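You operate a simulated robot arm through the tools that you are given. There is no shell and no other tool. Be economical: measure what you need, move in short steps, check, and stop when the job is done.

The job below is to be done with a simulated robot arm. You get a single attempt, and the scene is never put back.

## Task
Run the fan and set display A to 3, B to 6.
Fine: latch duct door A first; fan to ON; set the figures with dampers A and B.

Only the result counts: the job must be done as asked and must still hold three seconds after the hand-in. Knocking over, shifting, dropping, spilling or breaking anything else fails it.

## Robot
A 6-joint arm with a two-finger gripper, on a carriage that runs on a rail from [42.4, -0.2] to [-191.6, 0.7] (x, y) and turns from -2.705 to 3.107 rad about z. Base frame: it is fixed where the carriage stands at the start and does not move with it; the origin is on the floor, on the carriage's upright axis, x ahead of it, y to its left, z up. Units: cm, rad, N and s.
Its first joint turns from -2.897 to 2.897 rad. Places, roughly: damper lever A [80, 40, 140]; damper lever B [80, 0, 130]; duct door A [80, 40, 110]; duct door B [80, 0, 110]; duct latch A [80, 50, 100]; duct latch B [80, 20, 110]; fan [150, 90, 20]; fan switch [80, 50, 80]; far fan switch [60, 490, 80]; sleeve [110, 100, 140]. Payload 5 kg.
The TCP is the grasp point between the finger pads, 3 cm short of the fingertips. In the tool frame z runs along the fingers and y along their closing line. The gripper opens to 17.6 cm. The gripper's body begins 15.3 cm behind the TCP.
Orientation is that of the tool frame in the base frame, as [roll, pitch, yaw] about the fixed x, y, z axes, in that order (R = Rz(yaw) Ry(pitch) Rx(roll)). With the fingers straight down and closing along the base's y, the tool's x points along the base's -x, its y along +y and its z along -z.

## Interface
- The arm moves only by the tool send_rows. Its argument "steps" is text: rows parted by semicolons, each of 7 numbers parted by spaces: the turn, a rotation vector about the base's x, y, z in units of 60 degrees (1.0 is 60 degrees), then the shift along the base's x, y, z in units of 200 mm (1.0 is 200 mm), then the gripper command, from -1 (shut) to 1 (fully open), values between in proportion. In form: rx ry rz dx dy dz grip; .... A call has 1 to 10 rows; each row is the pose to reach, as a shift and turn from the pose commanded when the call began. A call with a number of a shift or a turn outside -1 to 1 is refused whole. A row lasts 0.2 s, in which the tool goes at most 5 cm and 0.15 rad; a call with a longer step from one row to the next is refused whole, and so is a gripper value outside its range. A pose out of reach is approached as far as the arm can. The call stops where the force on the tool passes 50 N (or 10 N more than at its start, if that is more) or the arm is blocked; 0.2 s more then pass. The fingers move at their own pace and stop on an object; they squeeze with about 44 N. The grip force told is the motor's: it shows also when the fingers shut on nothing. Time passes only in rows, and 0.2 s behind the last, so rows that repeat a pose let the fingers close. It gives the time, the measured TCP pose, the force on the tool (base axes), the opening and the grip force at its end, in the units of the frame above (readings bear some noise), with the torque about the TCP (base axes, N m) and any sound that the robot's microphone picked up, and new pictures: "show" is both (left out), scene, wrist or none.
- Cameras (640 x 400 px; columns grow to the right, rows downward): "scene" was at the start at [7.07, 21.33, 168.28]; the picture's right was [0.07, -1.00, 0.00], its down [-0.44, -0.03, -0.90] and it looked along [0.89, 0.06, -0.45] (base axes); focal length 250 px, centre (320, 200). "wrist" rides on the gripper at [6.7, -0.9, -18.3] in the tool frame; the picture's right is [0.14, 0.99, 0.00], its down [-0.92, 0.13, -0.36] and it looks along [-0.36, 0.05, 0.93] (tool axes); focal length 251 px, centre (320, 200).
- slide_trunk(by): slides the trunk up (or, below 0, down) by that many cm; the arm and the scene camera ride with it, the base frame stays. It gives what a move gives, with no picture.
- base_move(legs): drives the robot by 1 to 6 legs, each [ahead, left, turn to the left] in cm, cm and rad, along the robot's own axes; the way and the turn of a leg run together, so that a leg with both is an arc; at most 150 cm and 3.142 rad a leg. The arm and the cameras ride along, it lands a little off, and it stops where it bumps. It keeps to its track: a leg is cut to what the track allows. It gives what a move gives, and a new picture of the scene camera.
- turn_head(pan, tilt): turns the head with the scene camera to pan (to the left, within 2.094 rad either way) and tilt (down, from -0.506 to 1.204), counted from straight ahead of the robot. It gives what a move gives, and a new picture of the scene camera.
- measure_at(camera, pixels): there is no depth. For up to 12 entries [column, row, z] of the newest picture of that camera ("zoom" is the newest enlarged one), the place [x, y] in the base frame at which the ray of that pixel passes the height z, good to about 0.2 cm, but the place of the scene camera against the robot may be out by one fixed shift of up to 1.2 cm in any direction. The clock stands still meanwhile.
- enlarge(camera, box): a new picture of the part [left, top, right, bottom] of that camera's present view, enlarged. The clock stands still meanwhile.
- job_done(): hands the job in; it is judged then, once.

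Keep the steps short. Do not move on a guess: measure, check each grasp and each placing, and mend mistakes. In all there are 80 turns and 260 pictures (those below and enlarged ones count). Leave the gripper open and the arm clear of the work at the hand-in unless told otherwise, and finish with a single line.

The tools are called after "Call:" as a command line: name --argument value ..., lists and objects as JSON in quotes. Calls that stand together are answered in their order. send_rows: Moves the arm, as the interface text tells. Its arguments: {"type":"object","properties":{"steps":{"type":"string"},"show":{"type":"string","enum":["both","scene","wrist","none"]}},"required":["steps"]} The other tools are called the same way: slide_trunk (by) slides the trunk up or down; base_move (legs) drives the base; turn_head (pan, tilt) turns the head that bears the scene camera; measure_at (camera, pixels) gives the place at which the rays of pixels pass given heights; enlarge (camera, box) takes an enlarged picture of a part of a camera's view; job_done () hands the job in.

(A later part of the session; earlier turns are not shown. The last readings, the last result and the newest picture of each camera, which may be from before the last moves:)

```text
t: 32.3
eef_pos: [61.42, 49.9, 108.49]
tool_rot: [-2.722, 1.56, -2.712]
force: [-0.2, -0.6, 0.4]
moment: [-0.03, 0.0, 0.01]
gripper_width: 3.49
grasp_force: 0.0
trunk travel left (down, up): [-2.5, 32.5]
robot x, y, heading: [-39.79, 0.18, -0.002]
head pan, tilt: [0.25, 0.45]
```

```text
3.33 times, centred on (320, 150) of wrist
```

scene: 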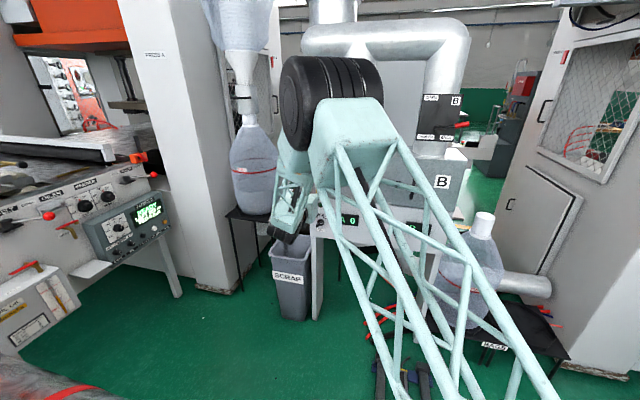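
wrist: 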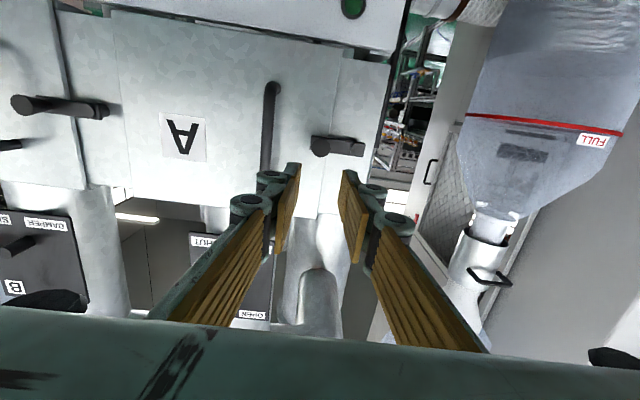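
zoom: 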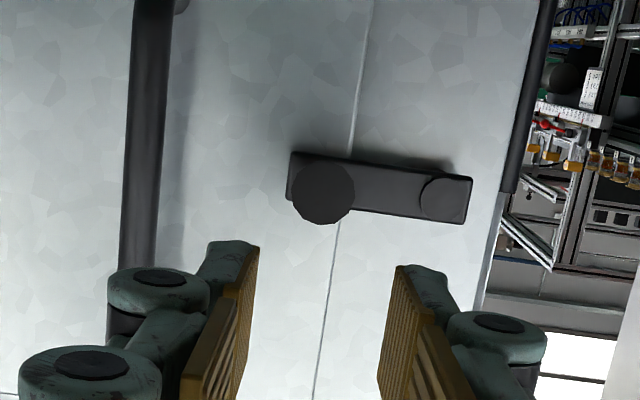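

Latch A is level and holds, like latch B. Next the fan switch: I'll drop to about z 82 in front of it and look.

Call:
send_rows --steps "0 0 0 -0.1 0 -0.2 -0.6;0 0 0 -0.2 0.05 -0.4 -0.5;0 0 0 -0.25 0.07 -0.6 -0.5;0 0 0 -0.25 0.07 -0.8 -0.5;0 0 0 -0.25 0.07 -1 -0.5" --show "none"

Call:
send_rows --steps "0 0 0 0 0 -0.2 -0.5;0 0 0 0 0 -0.32 -0.5;0 0 0 0.15 0 -0.32 -0.5;0 0 0 0.3 0 -0.32 -0.5;0 0 0 0.3 0 -0.32 -0.5" --show "wrist"

Call:
enlarge --camera "wrist" --box '[240, 110, 400, 230]'

```text
t: 33.5
eef_pos: [56.55, 51.22, 88.67]
tool_rot: [-2.82, 1.562, -2.811]
force: [-0.6, 0.2, 0.8]
moment: [0.02, 0.29, 0.07]
gripper_width: 4.4
grasp_force: 0.1
trunk travel left (down, up): [-2.5, 32.5]
robot x, y, heading: [-39.76, 0.44, 0.002]
head pan, tilt: [0.25, 0.45]
```

```text
t: 34.7
eef_pos: [62.64, 51.15, 82.17]
tool_rot: [-2.705, 1.561, -2.697]
force: [0.3, 0.5, -0.8]
moment: [-0.02, -0.01, 0.04]
gripper_width: 4.41
grasp_force: 0.1
trunk travel left (down, up): [-2.5, 32.5]
robot x, y, heading: [-40.04, 0.2, -0.001]
head pan, tilt: [0.25, 0.45]
```

wrist: 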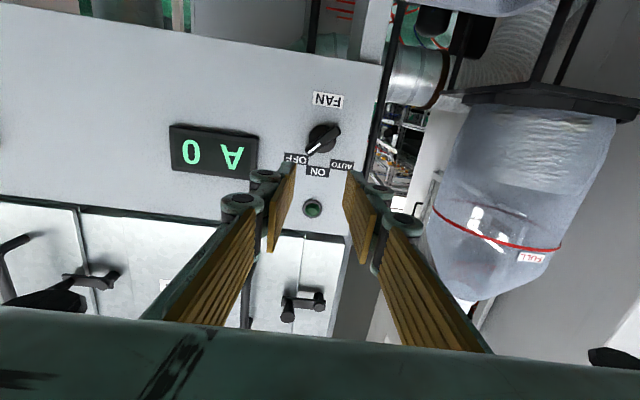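

```text
3.33 times, centred on (320, 170) of wrist
```

zoom: 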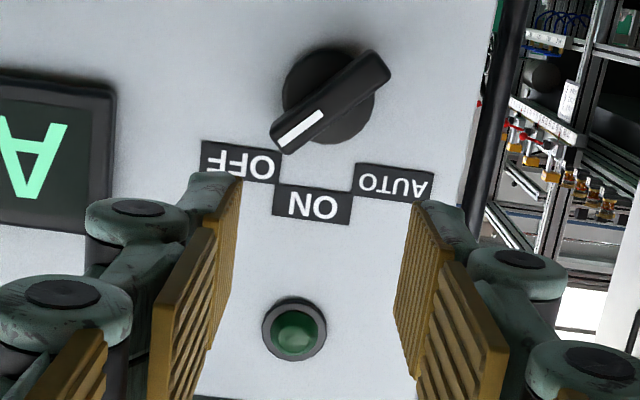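

The knob's white mark points about 42° right of vertical (OFF). I'll measure its centre.

Call:
measure_at --camera "wrist" --pixels '[[323, 139, 79], [323, 139, 79.5], [323, 139, 80], [323, 139, 80.5], [311, 211, 88], [311, 211, 87]]'

```text
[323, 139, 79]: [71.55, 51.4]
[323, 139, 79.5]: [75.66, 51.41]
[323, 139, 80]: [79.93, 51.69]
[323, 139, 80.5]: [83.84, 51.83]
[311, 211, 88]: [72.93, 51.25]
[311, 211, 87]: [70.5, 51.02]
```

Knob centre about (76, 51.5, 79.6). I'll roll the gripper +42° so its fingers straddle the bar, centred, at x≈67.

Call:
send_rows --steps "0.14 0 0 0.05 0.01 -0.06 -0.4;0.28 0 0 0.1 0.02 -0.13 -0.4;0.42 0 0 0.15 0.02 -0.13 -0.4;0.56 0 0 0.2 0.02 -0.13 -0.4;0.7 0 0 0.2 0.02 -0.13 -0.4;0.7 0 0 0.2 0.02 -0.13 -0.4" --show "wrist"

Call:
enlarge --camera "wrist" --box '[240, 120, 400, 240]'

```text
t: 36.1
eef_pos: [79.43, 65.07, 80.88]
tool_rot: [1.618, 0.886, 1.539]
force: [-1.0, -1.0, -1.3]
moment: [0.0, -0.13, 0.0]
gripper_width: 5.3
grasp_force: 0.1
out of reach, approached as far as the arm can: row 1, 2, 3, 4, 5, 6
trunk travel left (down, up): [-2.5, 32.5]
robot x, y, heading: [-39.94, 0.51, -0.001]
head pan, tilt: [0.25, 0.45]
```

wrist: 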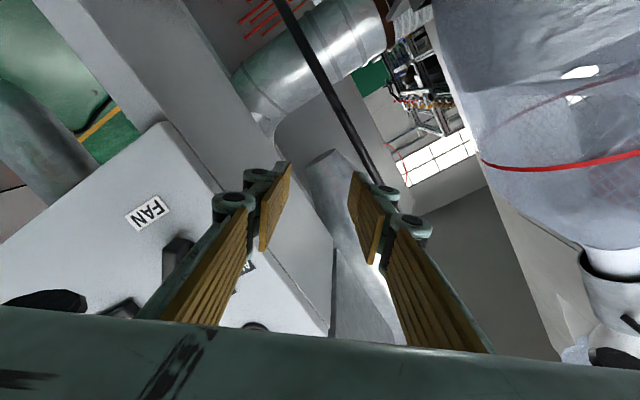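

```text
3.33 times, centred on (320, 180) of wrist
```

zoom: 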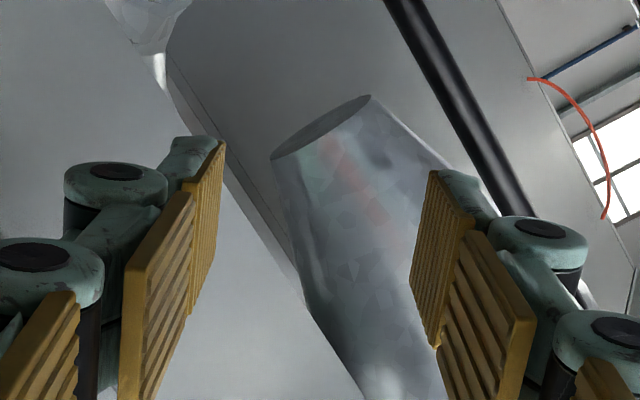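

The roll put the arm out of reach and it drifted to (79,65), beside the box, without contact. Safest is a straight retreat by backing the carriage 20 cm.

Call:
base_move --legs '[[-20, 0, 0]]'

```text
t: 37.7
eef_pos: [59.32, 64.82, 80.87]
tool_rot: [1.616, 0.889, 1.537]
force: [-0.6, -0.4, -0.8]
moment: [0.05, -0.06, -0.01]
gripper_width: 5.28
grasp_force: 0.1
trunk travel left (down, up): [-2.5, 32.5]
robot x, y, heading: [-59.92, 0.22, -0.0]
head pan, tilt: [0.25, 0.45]
```

scene: 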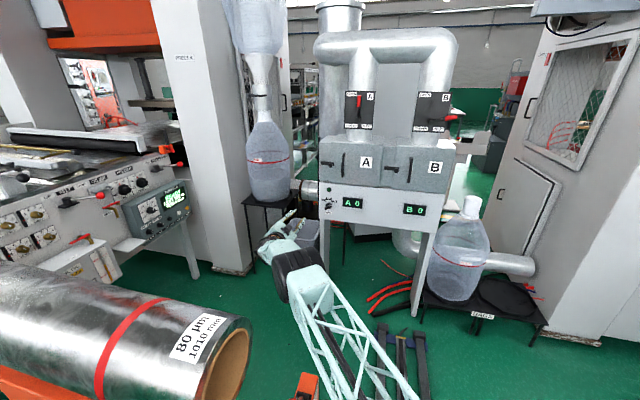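

Clear now. I'll undo the roll in place and check the pose.

Call:
send_rows --steps "-0.13 0 0 0 0 0 -0.4;-0.26 0 0 0 0 0 -0.4;-0.4 0 0 0 0 0 -0.4;-0.54 0 0 0 0 0 -0.4;-0.66 0 0 0 0 0 -0.4;-0.66 0 0 0 0 0 -0.4" --show "wrist"

```text
t: 39.1
eef_pos: [59.53, 65.02, 80.96]
tool_rot: [-0.35, 1.549, -0.42]
force: [-0.3, 0.3, 0.3]
moment: [-0.02, -0.01, -0.01]
gripper_width: 5.27
grasp_force: 0.1
trunk travel left (down, up): [-2.5, 32.5]
robot x, y, heading: [-60.07, 0.53, 0.002]
head pan, tilt: [0.25, 0.45]
```

wrist: 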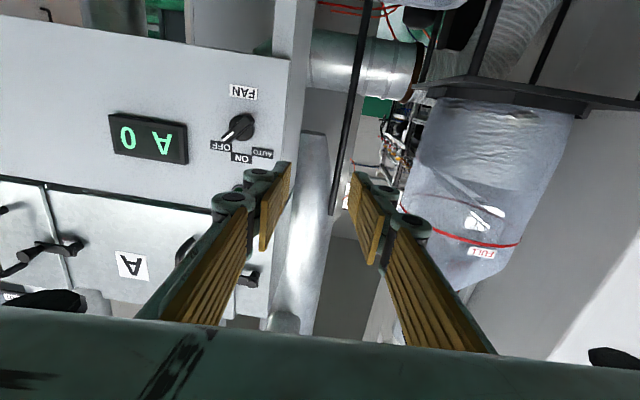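

The pose responds correctly again. I'll shift right to the switch (y 51.5, z 79.6) and straighten yaw.

Call:
send_rows --steps "0 0 0.03 0 -0.15 -0.03 -0.3;0 -0.02 0.067 0 -0.3 -0.07 -0.3;0 -0.02 0.067 0 -0.45 -0.07 -0.3;0 -0.02 0.067 0 -0.6 -0.07 -0.3;0 -0.02 0.067 0 -0.675 -0.07 -0.3;0 -0.02 0.067 0 -0.675 -0.07 -0.3" --show "wrist"

Call:
enlarge --camera "wrist" --box '[250, 90, 410, 210]'

Call:
measure_at --camera "wrist" --pixels '[[323, 139, 79], [323, 139, 80]]'

```text
t: 40.5
eef_pos: [59.36, 51.48, 79.5]
tool_rot: [-0.137, 1.529, -0.137]
force: [-0.7, -0.8, 0.6]
moment: [0.02, -0.01, 0.01]
gripper_width: 6.16
grasp_force: 0.1
trunk travel left (down, up): [-2.5, 32.5]
robot x, y, heading: [-59.62, -0.0, -0.006]
head pan, tilt: [0.25, 0.45]
```

wrist: 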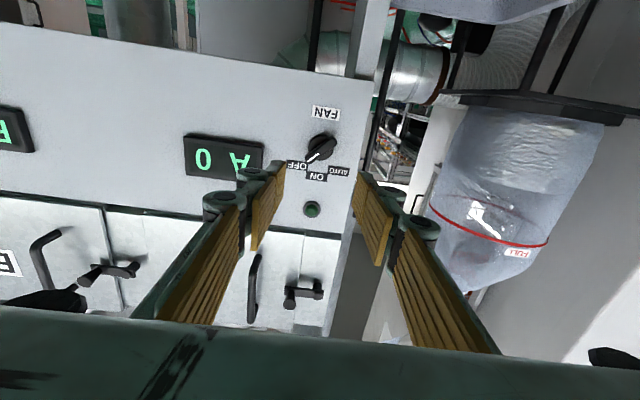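

```text
3.33 times, centred on (330, 150) of wrist
```

zoom: 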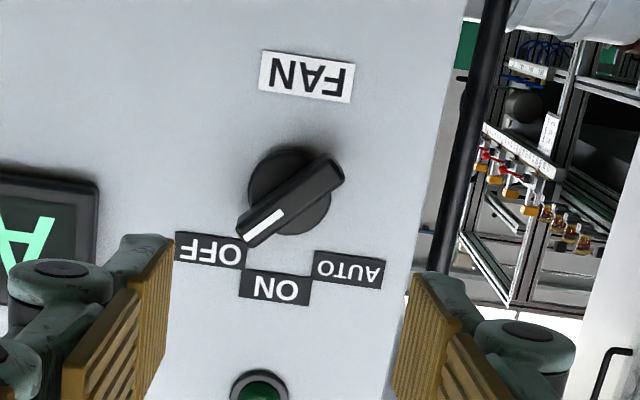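

```text
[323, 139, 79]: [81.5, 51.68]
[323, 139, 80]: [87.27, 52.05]
```

Knob is centred (y≈51.4, z≈79.5). I'll pull the arm back 10 cm, then drive the carriage 18 cm forward so the reach is comfortable.

Call:
send_rows --steps "0 0.02 0 -0.2 0 0 -0.3;0 0.04 0 -0.4 0 0 -0.3;0 0.04 0 -0.5 0 0 -0.3;0 0.04 0 -0.5 0 0 -0.3" --show "none"

Call:
base_move --legs '[[18, 0, 0]]'

Call:
send_rows --steps "0 0 0 0 0 0 -0.3;0 0 0 0 0 0 -0.3" --show "wrist"

Call:
enlarge --camera "wrist" --box '[240, 100, 400, 220]'

```text
t: 41.5
eef_pos: [49.35, 51.52, 79.51]
tool_rot: [-1.477, 1.564, -1.477]
force: [0.0, 0.0, 0.3]
moment: [-0.02, 0.01, -0.03]
gripper_width: 6.16
grasp_force: 0.1
trunk travel left (down, up): [-2.5, 32.5]
robot x, y, heading: [-59.83, 0.15, -0.001]
head pan, tilt: [0.25, 0.45]
```

```text
t: 43.1
eef_pos: [67.25, 51.68, 79.67]
tool_rot: [-1.425, 1.564, -1.424]
force: [0.4, 0.5, -0.4]
moment: [0.0, 0.0, 0.04]
gripper_width: 6.15
grasp_force: 0.0
trunk travel left (down, up): [-2.5, 32.5]
robot x, y, heading: [-41.85, -0.02, -0.004]
head pan, tilt: [0.25, 0.45]
```

scene: 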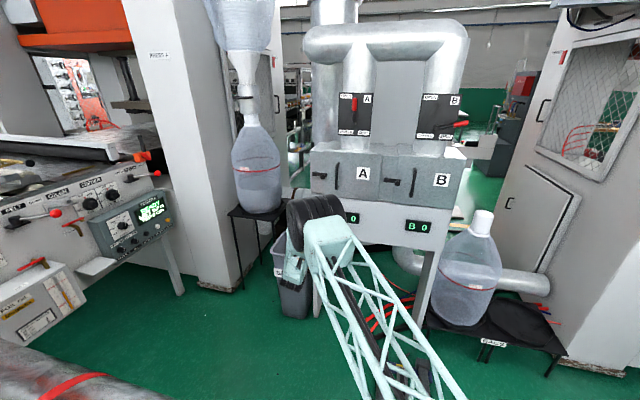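

```text
t: 43.7
eef_pos: [67.41, 51.5, 79.46]
tool_rot: [-1.47, 1.565, -1.471]
force: [0.0, 0.3, -0.3]
moment: [0.0, 0.01, -0.02]
gripper_width: 6.15
grasp_force: 0.0
trunk travel left (down, up): [-2.5, 32.5]
robot x, y, heading: [-42.04, 0.11, -0.001]
head pan, tilt: [0.25, 0.45]
```

wrist: 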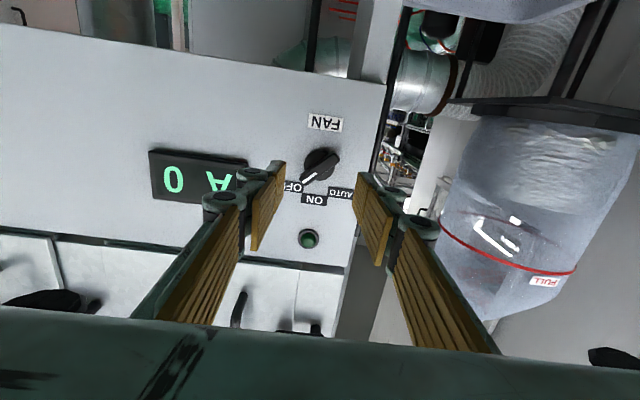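

```text
3.33 times, centred on (320, 160) of wrist
```

zoom: 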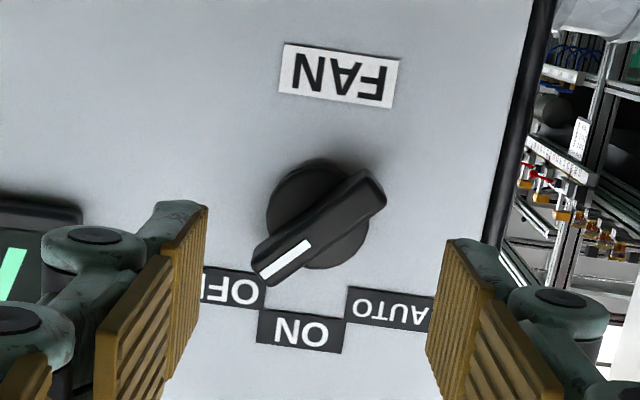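

Centred on the bar (z ≈79.1). I'll advance slowly in 1 cm rows to TCP x≈73.

Call:
send_rows --steps "0 0 0 0.05 0 -0.015 -0.3;0 0 0 0.1 0 -0.015 -0.3;0 0 0 0.15 0 -0.015 -0.3;0 0 0 0.2 0 -0.015 -0.3;0 0 0 0.25 0 -0.015 -0.3;0 0 0 0.28 0 -0.015 -0.3;0 0 0 0.28 0 -0.015 -0.3" --show "wrist"

Call:
enlarge --camera "wrist" --box '[240, 110, 400, 230]'

```text
t: 45.3
eef_pos: [72.97, 51.57, 79.15]
tool_rot: [-1.499, 1.563, -1.501]
force: [0.1, 0.2, -0.2]
moment: [0.04, 0.01, 0.04]
gripper_width: 6.15
grasp_force: 0.0
trunk travel left (down, up): [-2.5, 32.5]
robot x, y, heading: [-42.38, 0.32, 0.003]
head pan, tilt: [0.25, 0.45]
```

wrist: 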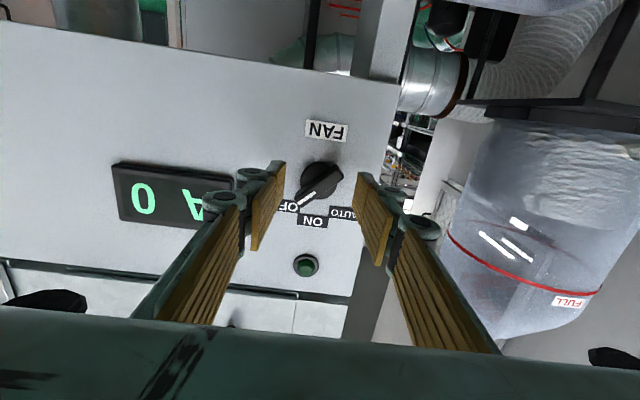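

```text
3.33 times, centred on (320, 170) of wrist
```

zoom: 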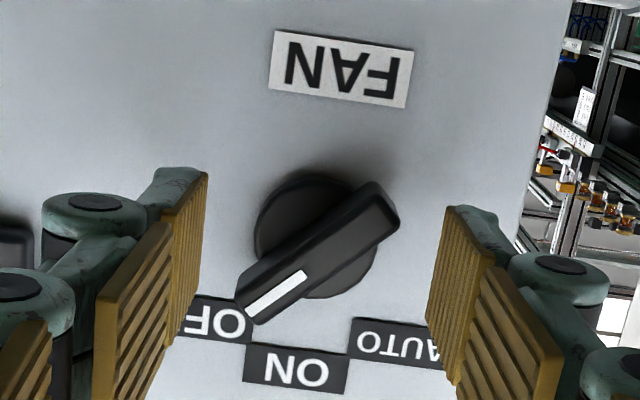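

Good straddle. Advance another 2 cm slowly (stop on contact).

Call:
send_rows --steps "0 0 0 0.03 0 0 -0.3;0 0 0 0.06 0 0 -0.3;0 0 0 0.09 0 0 -0.3;0 0 0 0.11 0 0 -0.3;0 0 0 0.11 0 0 -0.3" --show "wrist"

Call:
enlarge --camera "wrist" --box '[240, 120, 400, 240]'

```text
t: 46.5
eef_pos: [75.22, 51.68, 79.34]
tool_rot: [-1.422, 1.564, -1.423]
force: [0.0, -0.1, -0.6]
moment: [-0.04, 0.02, 0.03]
gripper_width: 6.17
grasp_force: 0.0
trunk travel left (down, up): [-2.5, 32.5]
robot x, y, heading: [-42.04, 0.31, 0.003]
head pan, tilt: [0.25, 0.45]
```

wrist: 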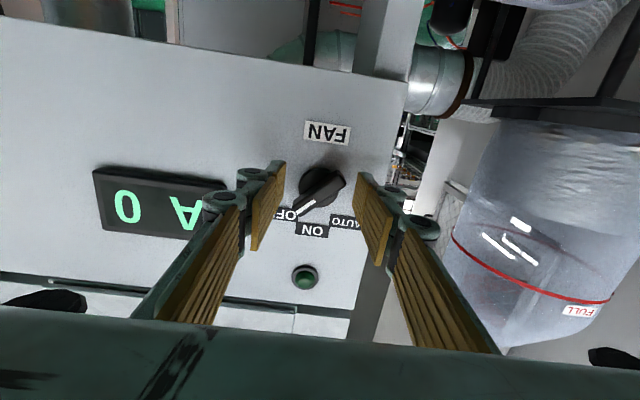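

```text
3.33 times, centred on (320, 180) of wrist
```

zoom: 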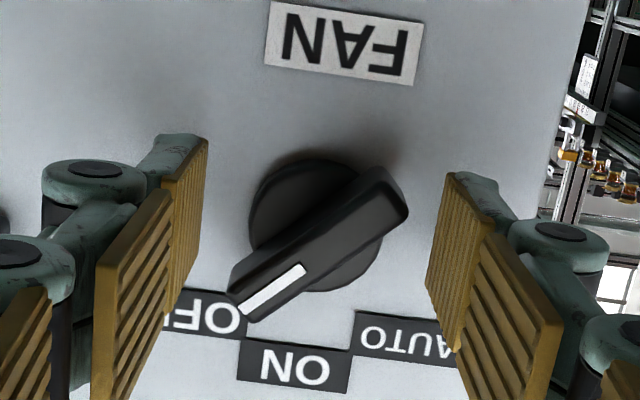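

The bar lies between the finger ends. I'll close the fingers gradually; parallel pads should turn the bar upright to ON.

Call:
send_rows --steps "0 0 0 0.01 0 0 -0.5;0 0 0 0.01 0 0 -0.6;0 0 0 0.01 0 0 -0.7;0 0 0 0.01 0 0 -0.8;0 0 0 0.01 0 0 -0.9;0 0 0 0.01 0 0 -1;0 0 0 0.01 0 0 -1" --show "wrist"

Call:
enlarge --camera "wrist" --box '[240, 120, 400, 240]'

```text
t: 48.1
eef_pos: [75.29, 51.85, 79.19]
tool_rot: [-1.476, 1.563, -1.47]
force: [6.4, 24.1, -2.8]
moment: [1.46, 0.25, 0.79]
gripper_width: 3.84
grasp_force: 44.9
trunk travel left (down, up): [-2.5, 32.5]
robot x, y, heading: [-42.24, 0.23, 0.002]
head pan, tilt: [0.25, 0.45]
```

wrist: 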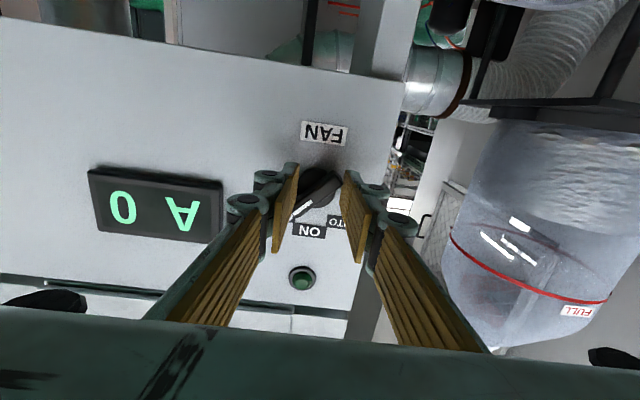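

```text
3.33 times, centred on (320, 180) of wrist
```

zoom: 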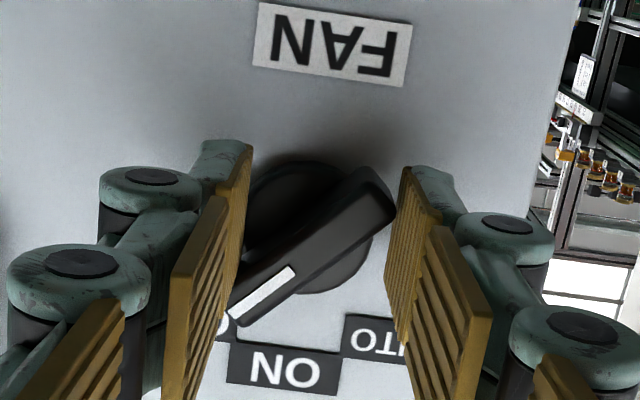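

The bar resists the squeeze alone (1.5 N m). While squeezing I'll roll the gripper anticlockwise (negative about x) to add torque.

Call:
send_rows --steps "-0.08 0 0 0.01 0 0 -1;-0.16 0 0 0.01 0 0 -1;-0.24 0 0 0.01 0 0 -1;-0.24 0 0 0.01 0 0 -1" --show "wrist"

Call:
enlarge --camera "wrist" --box '[240, 120, 400, 240]'

```text
t: 49.1
eef_pos: [75.46, 51.63, 78.62]
tool_rot: [-1.59, 1.311, -1.589]
force: [-31.0, 11.1, -31.1]
moment: [1.53, 0.57, 0.57]
gripper_width: 4.19
grasp_force: 45.0
trunk travel left (down, up): [-2.5, 32.5]
robot x, y, heading: [-42.35, 0.07, 0.0]
head pan, tilt: [0.25, 0.45]
```

wrist: 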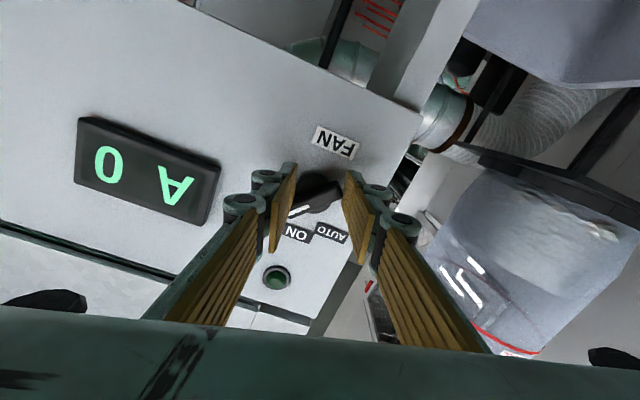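

```text
3.33 times, centred on (320, 180) of wrist
```

zoom: 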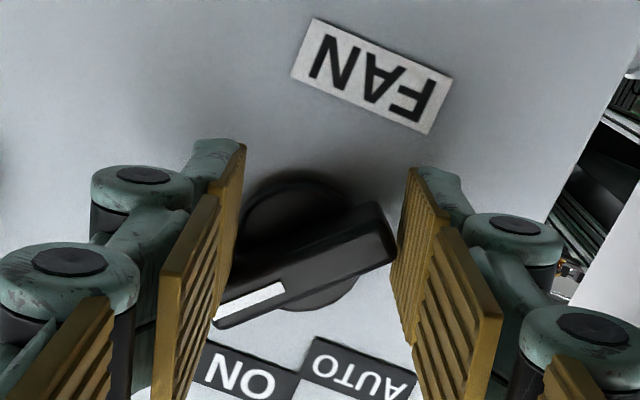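

The squeeze is self-jamming on the slanted bar. New idea: open, back out, and push the bar's upper end along its arc with closed fingertips. First open and back off, roll back level.

Call:
send_rows --steps "0 0 0 0 0 0.01 -0.6;0 0 0 0 0 0.01 -0.3;0 0 0 -0.1 0 0.01 -0.3;0 0 0 -0.2 0 0.01 -0.3;0 0 0 -0.35 0 0.01 -0.3;0.12 0 0 -0.35 0 0.01 -0.6;0.24 0 0 -0.35 -0.05 0.02 -1;0.24 0 0 -0.35 -0.1 0.03 -1;0.24 0 0 -0.35 -0.17 0.05 -1;0.24 0 0 -0.35 -0.2 0.07 -1" --show "wrist"

Call:
enlarge --camera "wrist" --box '[260, 110, 420, 230]'

```text
t: 51.3
eef_pos: [68.42, 47.38, 80.69]
tool_rot: [-1.416, 1.566, -1.417]
force: [0.6, 0.7, 0.5]
moment: [0.0, -0.01, -0.01]
gripper_width: 0.0
grasp_force: 43.9
trunk travel left (down, up): [-2.5, 32.5]
robot x, y, heading: [-41.92, 0.58, 0.002]
head pan, tilt: [0.25, 0.45]
```

wrist: 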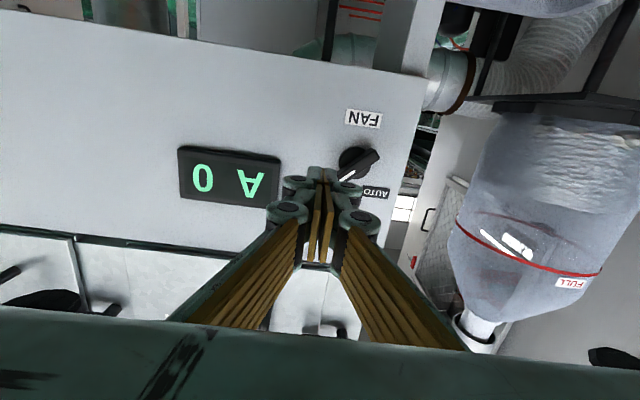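

```text
3.33 times, centred on (340, 170) of wrist
```

zoom: 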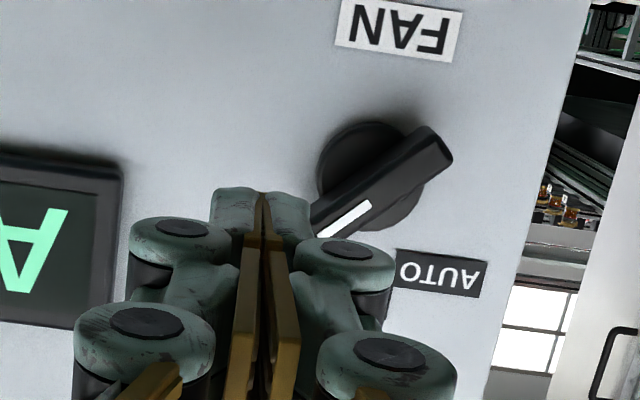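

Closed tips are just right of the bar's upper end. I'll go forward to x≈75, still clear of the bar.

Call:
send_rows --steps "0 0 0 0.15 0 0 -1;0 0 0 0.25 0 0 -1;0 0 0 0.33 0 0 -1;0 0 0 0.33 0 0 -1" --show "wrist"

Call:
enlarge --camera "wrist" --box '[260, 120, 420, 240]'

```text
t: 52.3
eef_pos: [75.11, 47.55, 80.75]
tool_rot: [-1.447, 1.563, -1.446]
force: [0.0, 0.5, -0.1]
moment: [-0.02, -0.01, 0.02]
gripper_width: 0.0
grasp_force: 44.2
trunk travel left (down, up): [-2.5, 32.5]
robot x, y, heading: [-41.71, -0.03, 0.001]
head pan, tilt: [0.25, 0.45]
```

wrist: 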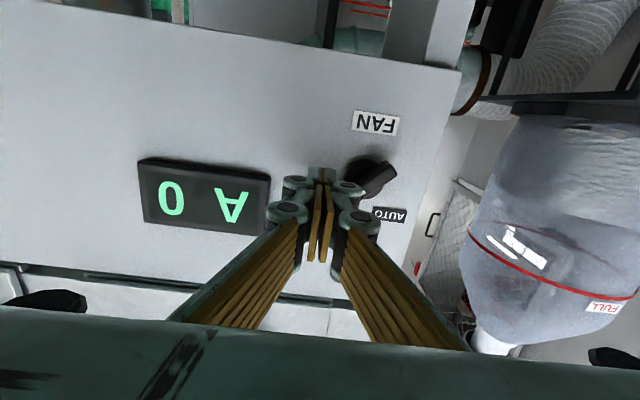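

```text
3.33 times, centred on (340, 180) of wrist
```

zoom: 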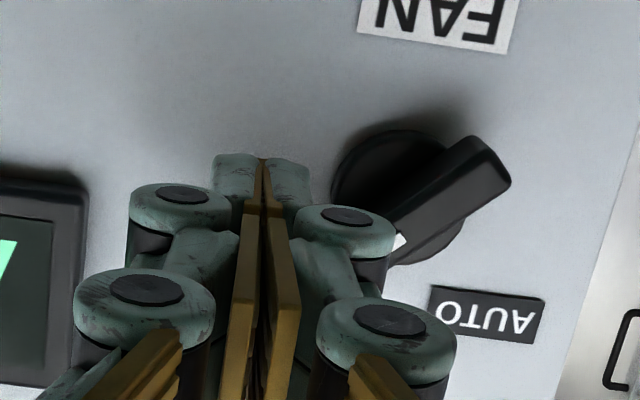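

Clear of the bar so far. Now push left and up along the bar end's arc in small rows.

Call:
send_rows --steps "0 0 0 0 0.02 0 -1;0 0 0 0 0.04 0.005 -1;0 0 0 0 0.055 0.02 -1;0 0 0 0 0.07 0.035 -1;0 0 0 0 0.09 0.045 -1;0 0 0 0 0.11 0.055 -1;0 0 0 0 0.11 0.055 -1" --show "wrist"

Call:
enlarge --camera "wrist" --box '[260, 120, 420, 240]'

```text
t: 53.5
eef_pos: [75.36, 48.15, 80.91]
tool_rot: [-2.355, 1.56, -2.367]
force: [-0.8, -3.5, -1.2]
moment: [-0.01, 0.01, 0.0]
gripper_width: 0.0
grasp_force: 44.6
trunk travel left (down, up): [-2.5, 32.5]
robot x, y, heading: [-41.74, 0.04, -0.007]
head pan, tilt: [0.25, 0.45]
stopped in row 5: the force on the tool passed its limit at 55 N (the readings are from after the stop); the commanded pose is now the measured one
```

wrist: 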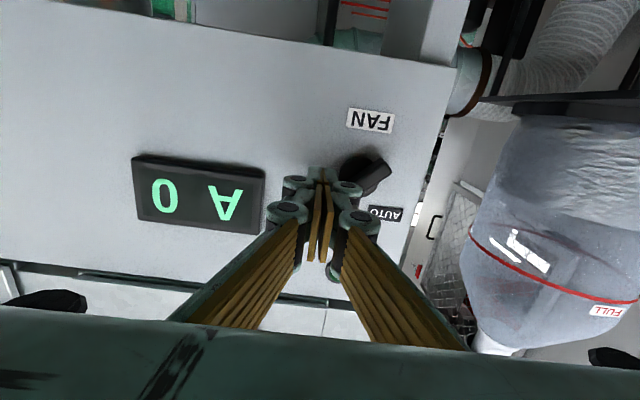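

```text
3.33 times, centred on (340, 180) of wrist
```

zoom: 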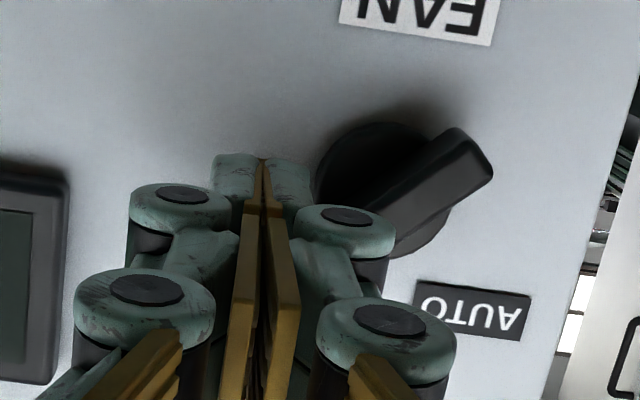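

The tips were bearing on the knob's round base disc (also in the squeeze: 3.8 cm is the disc width), not on the bar. I'll back off 1.6 cm in x and push only the bar.

Call:
send_rows --steps "0 0 0 -0.02 -0.05 0 -1;0 0 0 -0.085 -0.05 0 -1;0 0 0 -0.085 -0.05 0 -1;0 0 0 -0.085 -0.02 0 -1;0 0 0 -0.085 0.01 0.005 -1;0 0 0 -0.085 0.03 0.015 -1;0 0 0 -0.085 0.05 0.03 -1;0 0 0 -0.085 0.07 0.045 -1;0 0 0 -0.085 0.07 0.045 -1" --show "wrist"

Call:
enlarge --camera "wrist" --box '[260, 120, 420, 240]'

```text
t: 55.5
eef_pos: [73.55, 49.64, 81.83]
tool_rot: [-2.239, 1.561, -2.25]
force: [0.0, 0.0, 0.0]
moment: [0.01, 0.03, 0.0]
gripper_width: 0.0
grasp_force: 44.4
trunk travel left (down, up): [-2.5, 32.5]
robot x, y, heading: [-41.73, 0.35, -0.005]
head pan, tilt: [0.25, 0.45]
```

wrist: 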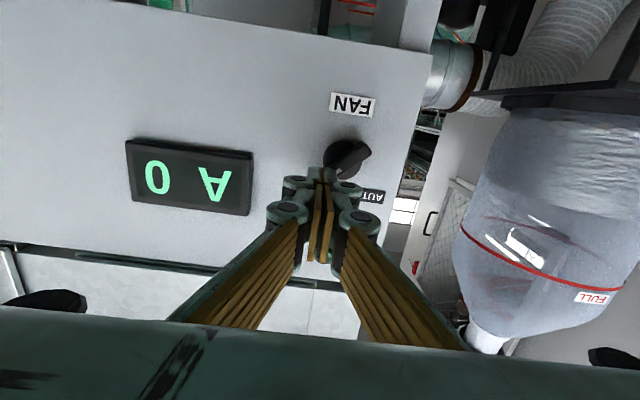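

```text
3.33 times, centred on (340, 180) of wrist
```

zoom: 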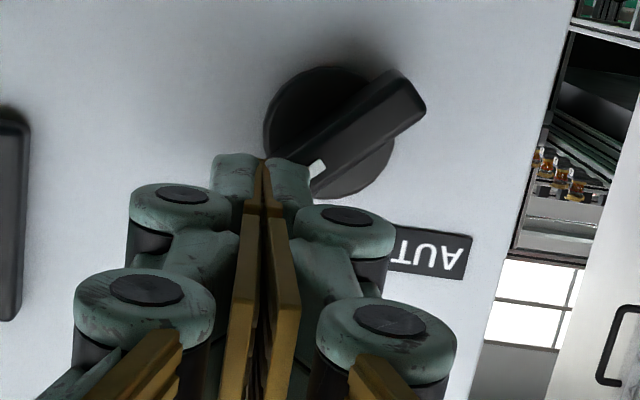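

The tips had passed in front of the bar here. I'll retry slightly deeper (x≈74.6) and higher (z≈81.9), so they meet the bar's end and clear the disc.

Call:
send_rows --steps "0 0 0 0 -0.05 0 -1;0 0 0 0 -0.11 0.005 -1;0 0 0 0.055 -0.11 0.005 -1;0 0 0 0.055 -0.11 0.005 -1;0 0 0 0.055 -0.08 0.005 -1;0 0 0 0.055 -0.06 0.01 -1;0 0 0 0.055 -0.045 0.02 -1;0 0 0 0.055 -0.03 0.03 -1;0 0 0 0.055 -0.01 0.04 -1;0 0 0 0.055 0.01 0.05 -1" --show "wrist"

Call:
enlarge --camera "wrist" --box '[260, 120, 420, 240]'

```text
t: 57.4
eef_pos: [74.96, 48.17, 82.01]
tool_rot: [-2.545, 1.556, -2.567]
force: [-2.2, -4.4, -0.9]
moment: [-0.05, 0.0, -0.01]
gripper_width: 0.0
grasp_force: 43.7
trunk travel left (down, up): [-2.5, 32.5]
robot x, y, heading: [-42.33, 0.31, -0.01]
head pan, tilt: [0.25, 0.45]
stopped in row 9: the force on the tool passed its limit at 54 N (the readings are from after the stop); the commanded pose is now the measured one
```

wrist: 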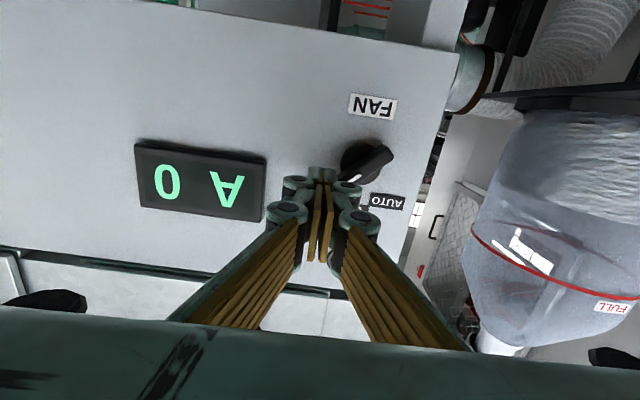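

```text
3.33 times, centred on (340, 180) of wrist
```

zoom: 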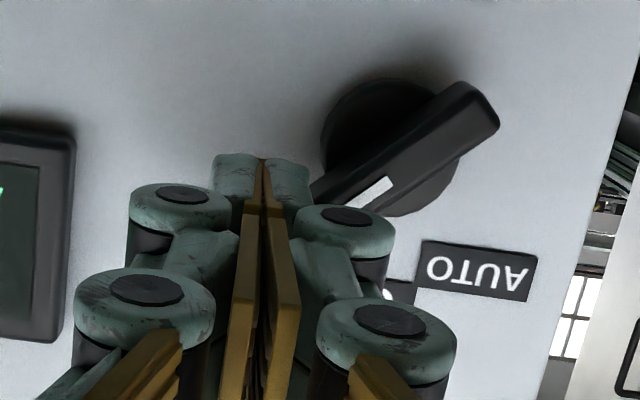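

Bar met squarely now but a 54 N sideways push doesn't turn it; it needs a proper twist with fingers flat on the bar. I'll back off into free space and test whether the +42° roll is reachable from there.

Call:
send_rows --steps "0 0 0 -0.05 -0.05 0 -0.9;0 0 0 -0.25 -0.05 0 -0.7;0 0 0 -0.45 -0.05 0 -0.5;0 0 0 -0.65 0 -0.05 -0.5;0 0 0 -0.8 0.1 -0.1 -0.5;0 0 0 -0.95 0.15 -0.13 -0.5;0 0 0 -0.95 0.15 -0.13 -0.5" --show "none"

Call:
send_rows --steps "0.1 0 0 0 0 0 -0.5;0.2 0 0 0 0 0 -0.5;0.2 0 0 0 0 0 -0.5" --show "none"

```text
t: 59.0
eef_pos: [55.78, 51.27, 79.56]
tool_rot: [-2.512, 1.558, -2.531]
force: [0.0, 0.0, 0.8]
moment: [0.01, -0.01, -0.04]
gripper_width: 4.39
grasp_force: 0.0
trunk travel left (down, up): [-2.5, 32.5]
robot x, y, heading: [-42.29, 0.68, -0.004]
head pan, tilt: [0.25, 0.45]
```

```text
t: 59.8
eef_pos: [56.51, 52.02, 79.77]
tool_rot: [1.756, 1.485, 1.732]
force: [0.0, -0.2, -0.4]
moment: [-0.02, 0.0, -0.01]
gripper_width: 4.41
grasp_force: 0.1
out of reach, approached as far as the arm can: row 1, 2, 3
trunk travel left (down, up): [-2.5, 32.5]
robot x, y, heading: [-42.15, 0.07, -0.007]
head pan, tilt: [0.25, 0.45]
```

Positive roll is at a joint limit, but the bar can be gripped equally with the hand rolled the other way (−138°). I'll roll negative in free space in stages.

Call:
send_rows --steps "-0.14 0 0 0 0 0 -0.5;-0.28 0 0 0 0 0 -0.5;-0.42 0 0 0 0 0 -0.5;-0.56 0 0 0 0 0 -0.5;-0.7 0 0 0 0 0 -0.5;-0.84 0 0 0 0 0 -0.5;-0.98 0 0 0 0 0 -0.5" --show "none"

Call:
send_rows --steps "-0.14 0 0 0 0 0 -0.5;-0.28 0 0 0 0 0 -0.5;-0.42 0 0 0 0 0 -0.5;-0.56 0 0 0 0 0 -0.5;-0.7 0 0 0 0 0 -0.5;-0.84 0 0 0 0 0 -0.5;-0.98 0 0 0 0 0 -0.5" --show "wrist"

```text
t: 61.4
eef_pos: [56.58, 52.07, 79.79]
tool_rot: [-1.553, 0.629, -1.589]
force: [-0.1, -0.9, 0.4]
moment: [0.02, -0.01, 0.01]
gripper_width: 4.41
grasp_force: 0.1
trunk travel left (down, up): [-2.5, 32.5]
robot x, y, heading: [-42.39, 0.13, -0.013]
head pan, tilt: [0.25, 0.45]
```

```text
t: 63.0
eef_pos: [56.41, 52.04, 79.73]
tool_rot: [-1.538, -0.399, -1.587]
force: [-0.6, 0.6, -0.7]
moment: [0.0, 0.02, 0.02]
gripper_width: 4.39
grasp_force: 0.0
trunk travel left (down, up): [-2.5, 32.5]
robot x, y, heading: [-42.54, 0.2, -0.005]
head pan, tilt: [0.25, 0.45]
```

wrist: 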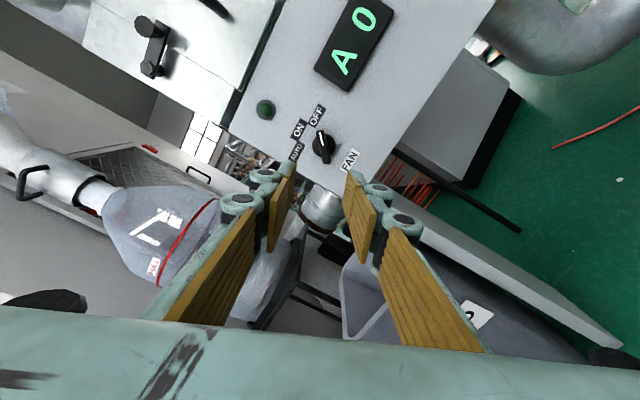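

Reachable. Continue another −25° and centre at y 51.5, z 79.2; the bar should then look upright in the wrist picture.

Call:
send_rows --steps "-0.14 0 0 0.05 0 -0.01 -0.5;-0.28 0 0 0.15 -0.02 -0.02 -0.5;-0.42 0 0 0.3 -0.025 -0.025 -0.5;-0.42 0 0 0.45 -0.025 -0.025 -0.5;-0.42 0 0 0.5 -0.025 -0.025 -0.5;-0.42 0 0 0.5 -0.025 -0.025 -0.5" --show "wrist"

Call:
enlarge --camera "wrist" --box '[240, 120, 400, 240]'

```text
t: 64.4
eef_pos: [66.55, 51.48, 79.08]
tool_rot: [-1.528, -0.837, -1.592]
force: [0.1, 0.1, -0.3]
moment: [-0.02, -0.04, 0.03]
gripper_width: 4.4
grasp_force: 0.2
trunk travel left (down, up): [-2.5, 32.5]
robot x, y, heading: [-42.14, -0.06, -0.01]
head pan, tilt: [0.25, 0.45]
```

wrist: 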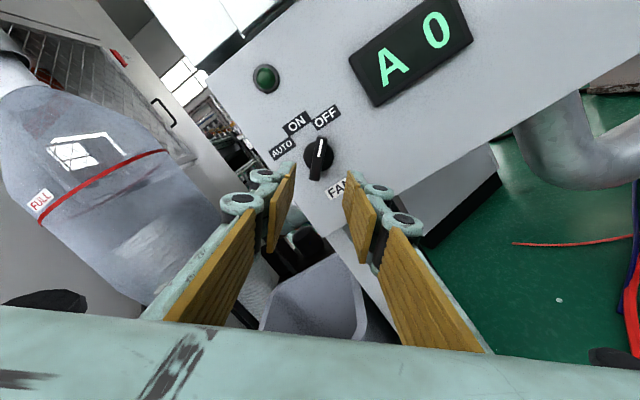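

```text
3.33 times, centred on (320, 180) of wrist
```

zoom: 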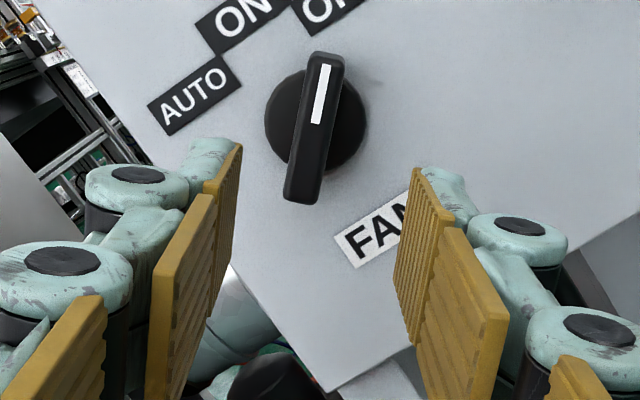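

Bar is aligned with the pads. Small correction (z +0.6) and approach to x≈75.2 slowly.

Call:
send_rows --steps "0 0.028 0 0.12 -0.005 0.03 -0.4;0 0.028 0 0.25 -0.005 0.03 -0.4;0 0.028 0 0.32 -0.005 0.03 -0.4;0 0.028 0 0.38 -0.005 0.03 -0.4;0 0.028 0 0.43 -0.005 0.03 -0.4;0 0.028 0 0.43 -0.005 0.03 -0.4" --show "wrist"

Call:
enlarge --camera "wrist" --box '[240, 120, 400, 240]'

```text
t: 65.8
eef_pos: [75.12, 51.45, 79.76]
tool_rot: [-1.57, -0.834, -1.558]
force: [0.1, -0.3, 0.9]
moment: [0.01, 0.03, -0.01]
gripper_width: 5.28
grasp_force: 0.0
trunk travel left (down, up): [-2.5, 32.5]
robot x, y, heading: [-42.39, 0.4, -0.007]
head pan, tilt: [0.25, 0.45]
```

wrist: 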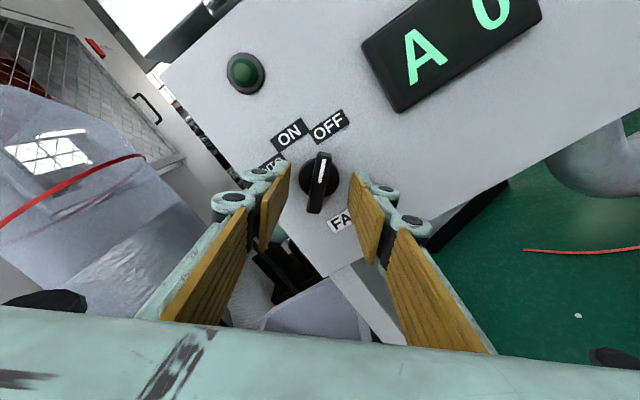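

```text
3.33 times, centred on (320, 180) of wrist
```

zoom: 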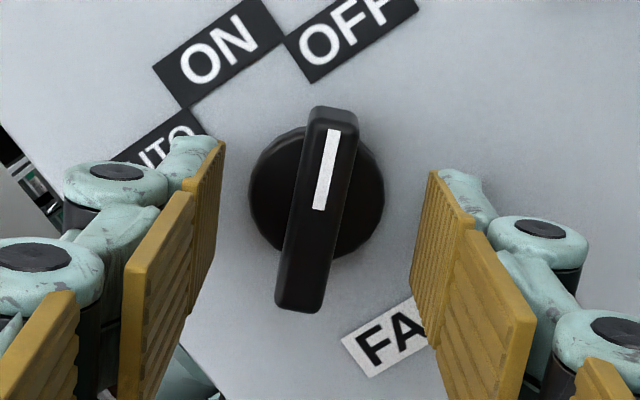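

Well centred. Close and read the width.

Call:
send_rows --steps "0 0 0 0 0 0 -0.7;0 0 0 0 0 0 -1;0 0 0 0 0 0 -1;0 0 0 0 0 0 -1;0 0 0 0 0 0 -1" --show "wrist"

```text
t: 67.0
eef_pos: [75.11, 51.67, 79.96]
tool_rot: [-1.571, -0.837, -1.558]
force: [13.3, 9.9, 6.2]
moment: [1.35, -0.03, 0.22]
gripper_width: 1.32
grasp_force: 44.3
trunk travel left (down, up): [-2.5, 32.5]
robot x, y, heading: [-42.14, -0.11, -0.01]
head pan, tilt: [0.25, 0.45]
```

wrist: 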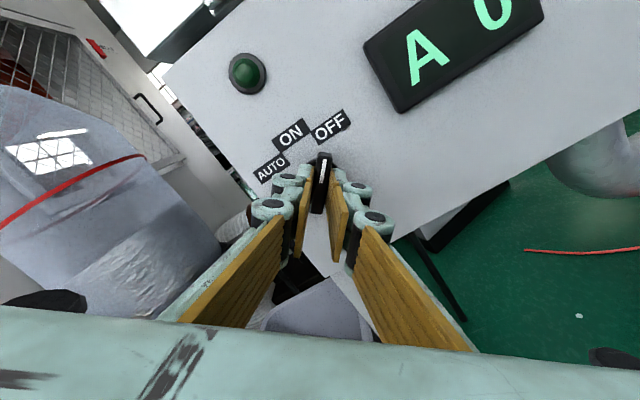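

Bar gripped (1.3 cm). Now twist anticlockwise by about 45° in small rows.

Call:
send_rows --steps "-0.1 0 0 0 0 0 -1;-0.2 0 0 0 0 0 -1;-0.3 0 0 0 0 0 -1;-0.4 0 0 0 0 0 -1;-0.5 0 0 0 0 0 -1;-0.6 0 0 0 0 0 -1;-0.7 0 0 0 0 0 -1;-0.75 0 0 0 0 0 -1;-0.75 0 0 0 0 0 -1" --show "wrist"

Call:
enlarge --camera "wrist" --box '[240, 90, 400, 210]'

```text
t: 69.0
eef_pos: [75.01, 51.67, 79.42]
tool_rot: [1.801, -1.515, 1.351]
force: [-4.2, 13.2, -12.5]
moment: [1.91, 0.84, 0.93]
gripper_width: 4.22
grasp_force: 45.1
trunk travel left (down, up): [-2.5, 32.5]
robot x, y, heading: [-42.01, 0.16, -0.006]
head pan, tilt: [0.25, 0.45]
```

wrist: 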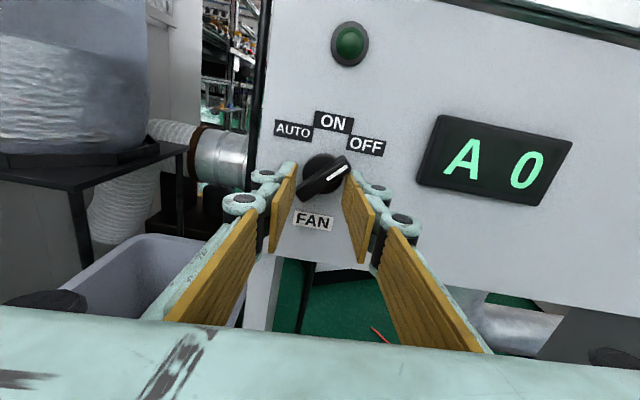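

```text
3.33 times, centred on (320, 150) of wrist
```

zoom: 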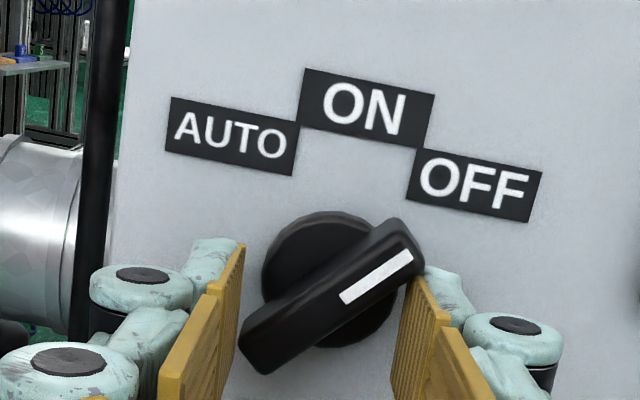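

The bar did not turn even at 1.9 N m – the jaws were forced open instead. It seems locked rather than stiff. I'll open, back off and inspect latch A and the switch again.

Call:
send_rows --steps "0 0 0 0 0 0.01 -0.7;0 0 0 0 0 0.01 -0.3;0 0 0 -0.1 0 0.01 -0.3;0 0 0 -0.3 0 0.01 -0.3;0 0 0 -0.5 0 0.01 -0.3;0 0 0 -0.7 0 0.01 -0.3;0 0 0 -0.9 0 0.05 -0.3;0 0 0 -1 0 0.2 -0.3;0 0 0 -1 0 0.4 -0.3" --show "both"

Call:
enlarge --camera "wrist" --box '[220, 40, 420, 190]'

Call:
enlarge --camera "scene" --box '[290, 80, 480, 260]'

```text
t: 71.0
eef_pos: [55.03, 51.59, 87.74]
tool_rot: [1.764, -1.517, 1.384]
force: [1.1, 1.1, -2.0]
moment: [0.01, -0.35, -0.11]
gripper_width: 6.16
grasp_force: 0.1
trunk travel left (down, up): [-2.5, 32.5]
robot x, y, heading: [-41.75, -0.08, -0.012]
head pan, tilt: [0.25, 0.45]
```

scene: 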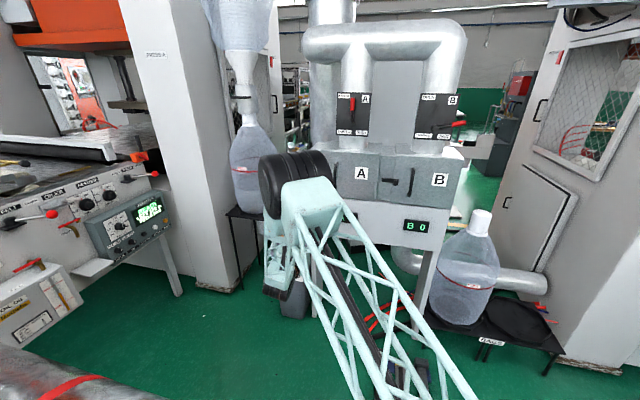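
wrist: 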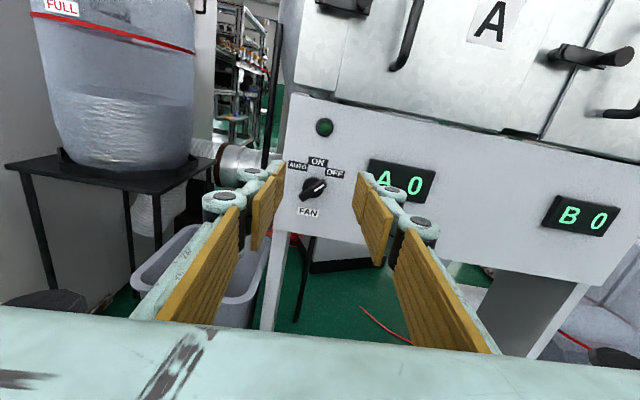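

```text
2.67 times, centred on (320, 115) of wrist
```

zoom: 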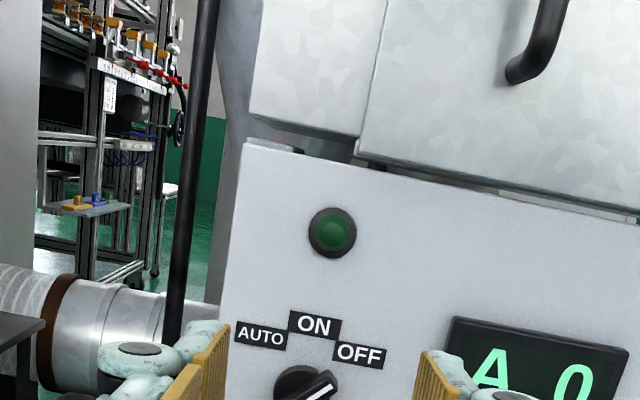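

```text
2.22 times, centred on (385, 170) of scene
```

zoom: 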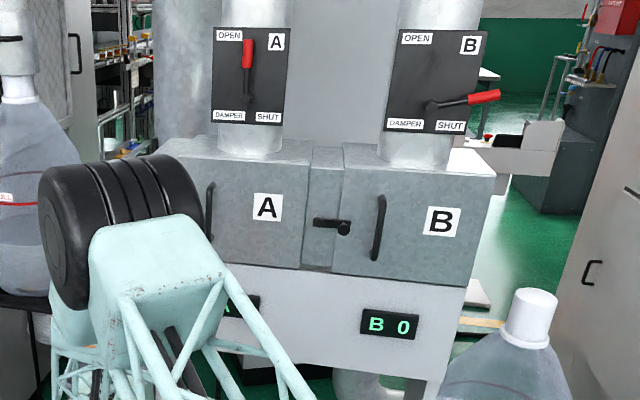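

I'll raise up and look at both latches together with the wrist camera (now above the hand).

Call:
send_rows --steps "0 0 0 -0.05 -0.1 0.2 -0.3;0 0 0 -0.1 -0.25 0.4 -0.3;0 0 0 -0.15 -0.4 0.55 -0.3;0 0 0 -0.2 -0.5 0.7 -0.3;0 0 0 -0.2 -0.5 0.85 -0.3;0 0 0 -0.2 -0.5 1 -0.3;0 0 0 -0.2 -0.5 1 -0.3" --show "wrist"

Call:
enlarge --camera "wrist" --box '[190, 80, 450, 240]'

```text
refused: row 2 steps farther than a row can; nothing moved
```

```text
2.46 times, centred on (320, 160) of wrist
```

zoom: 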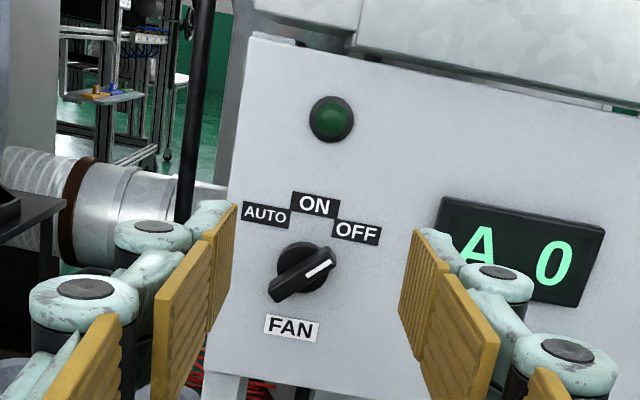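

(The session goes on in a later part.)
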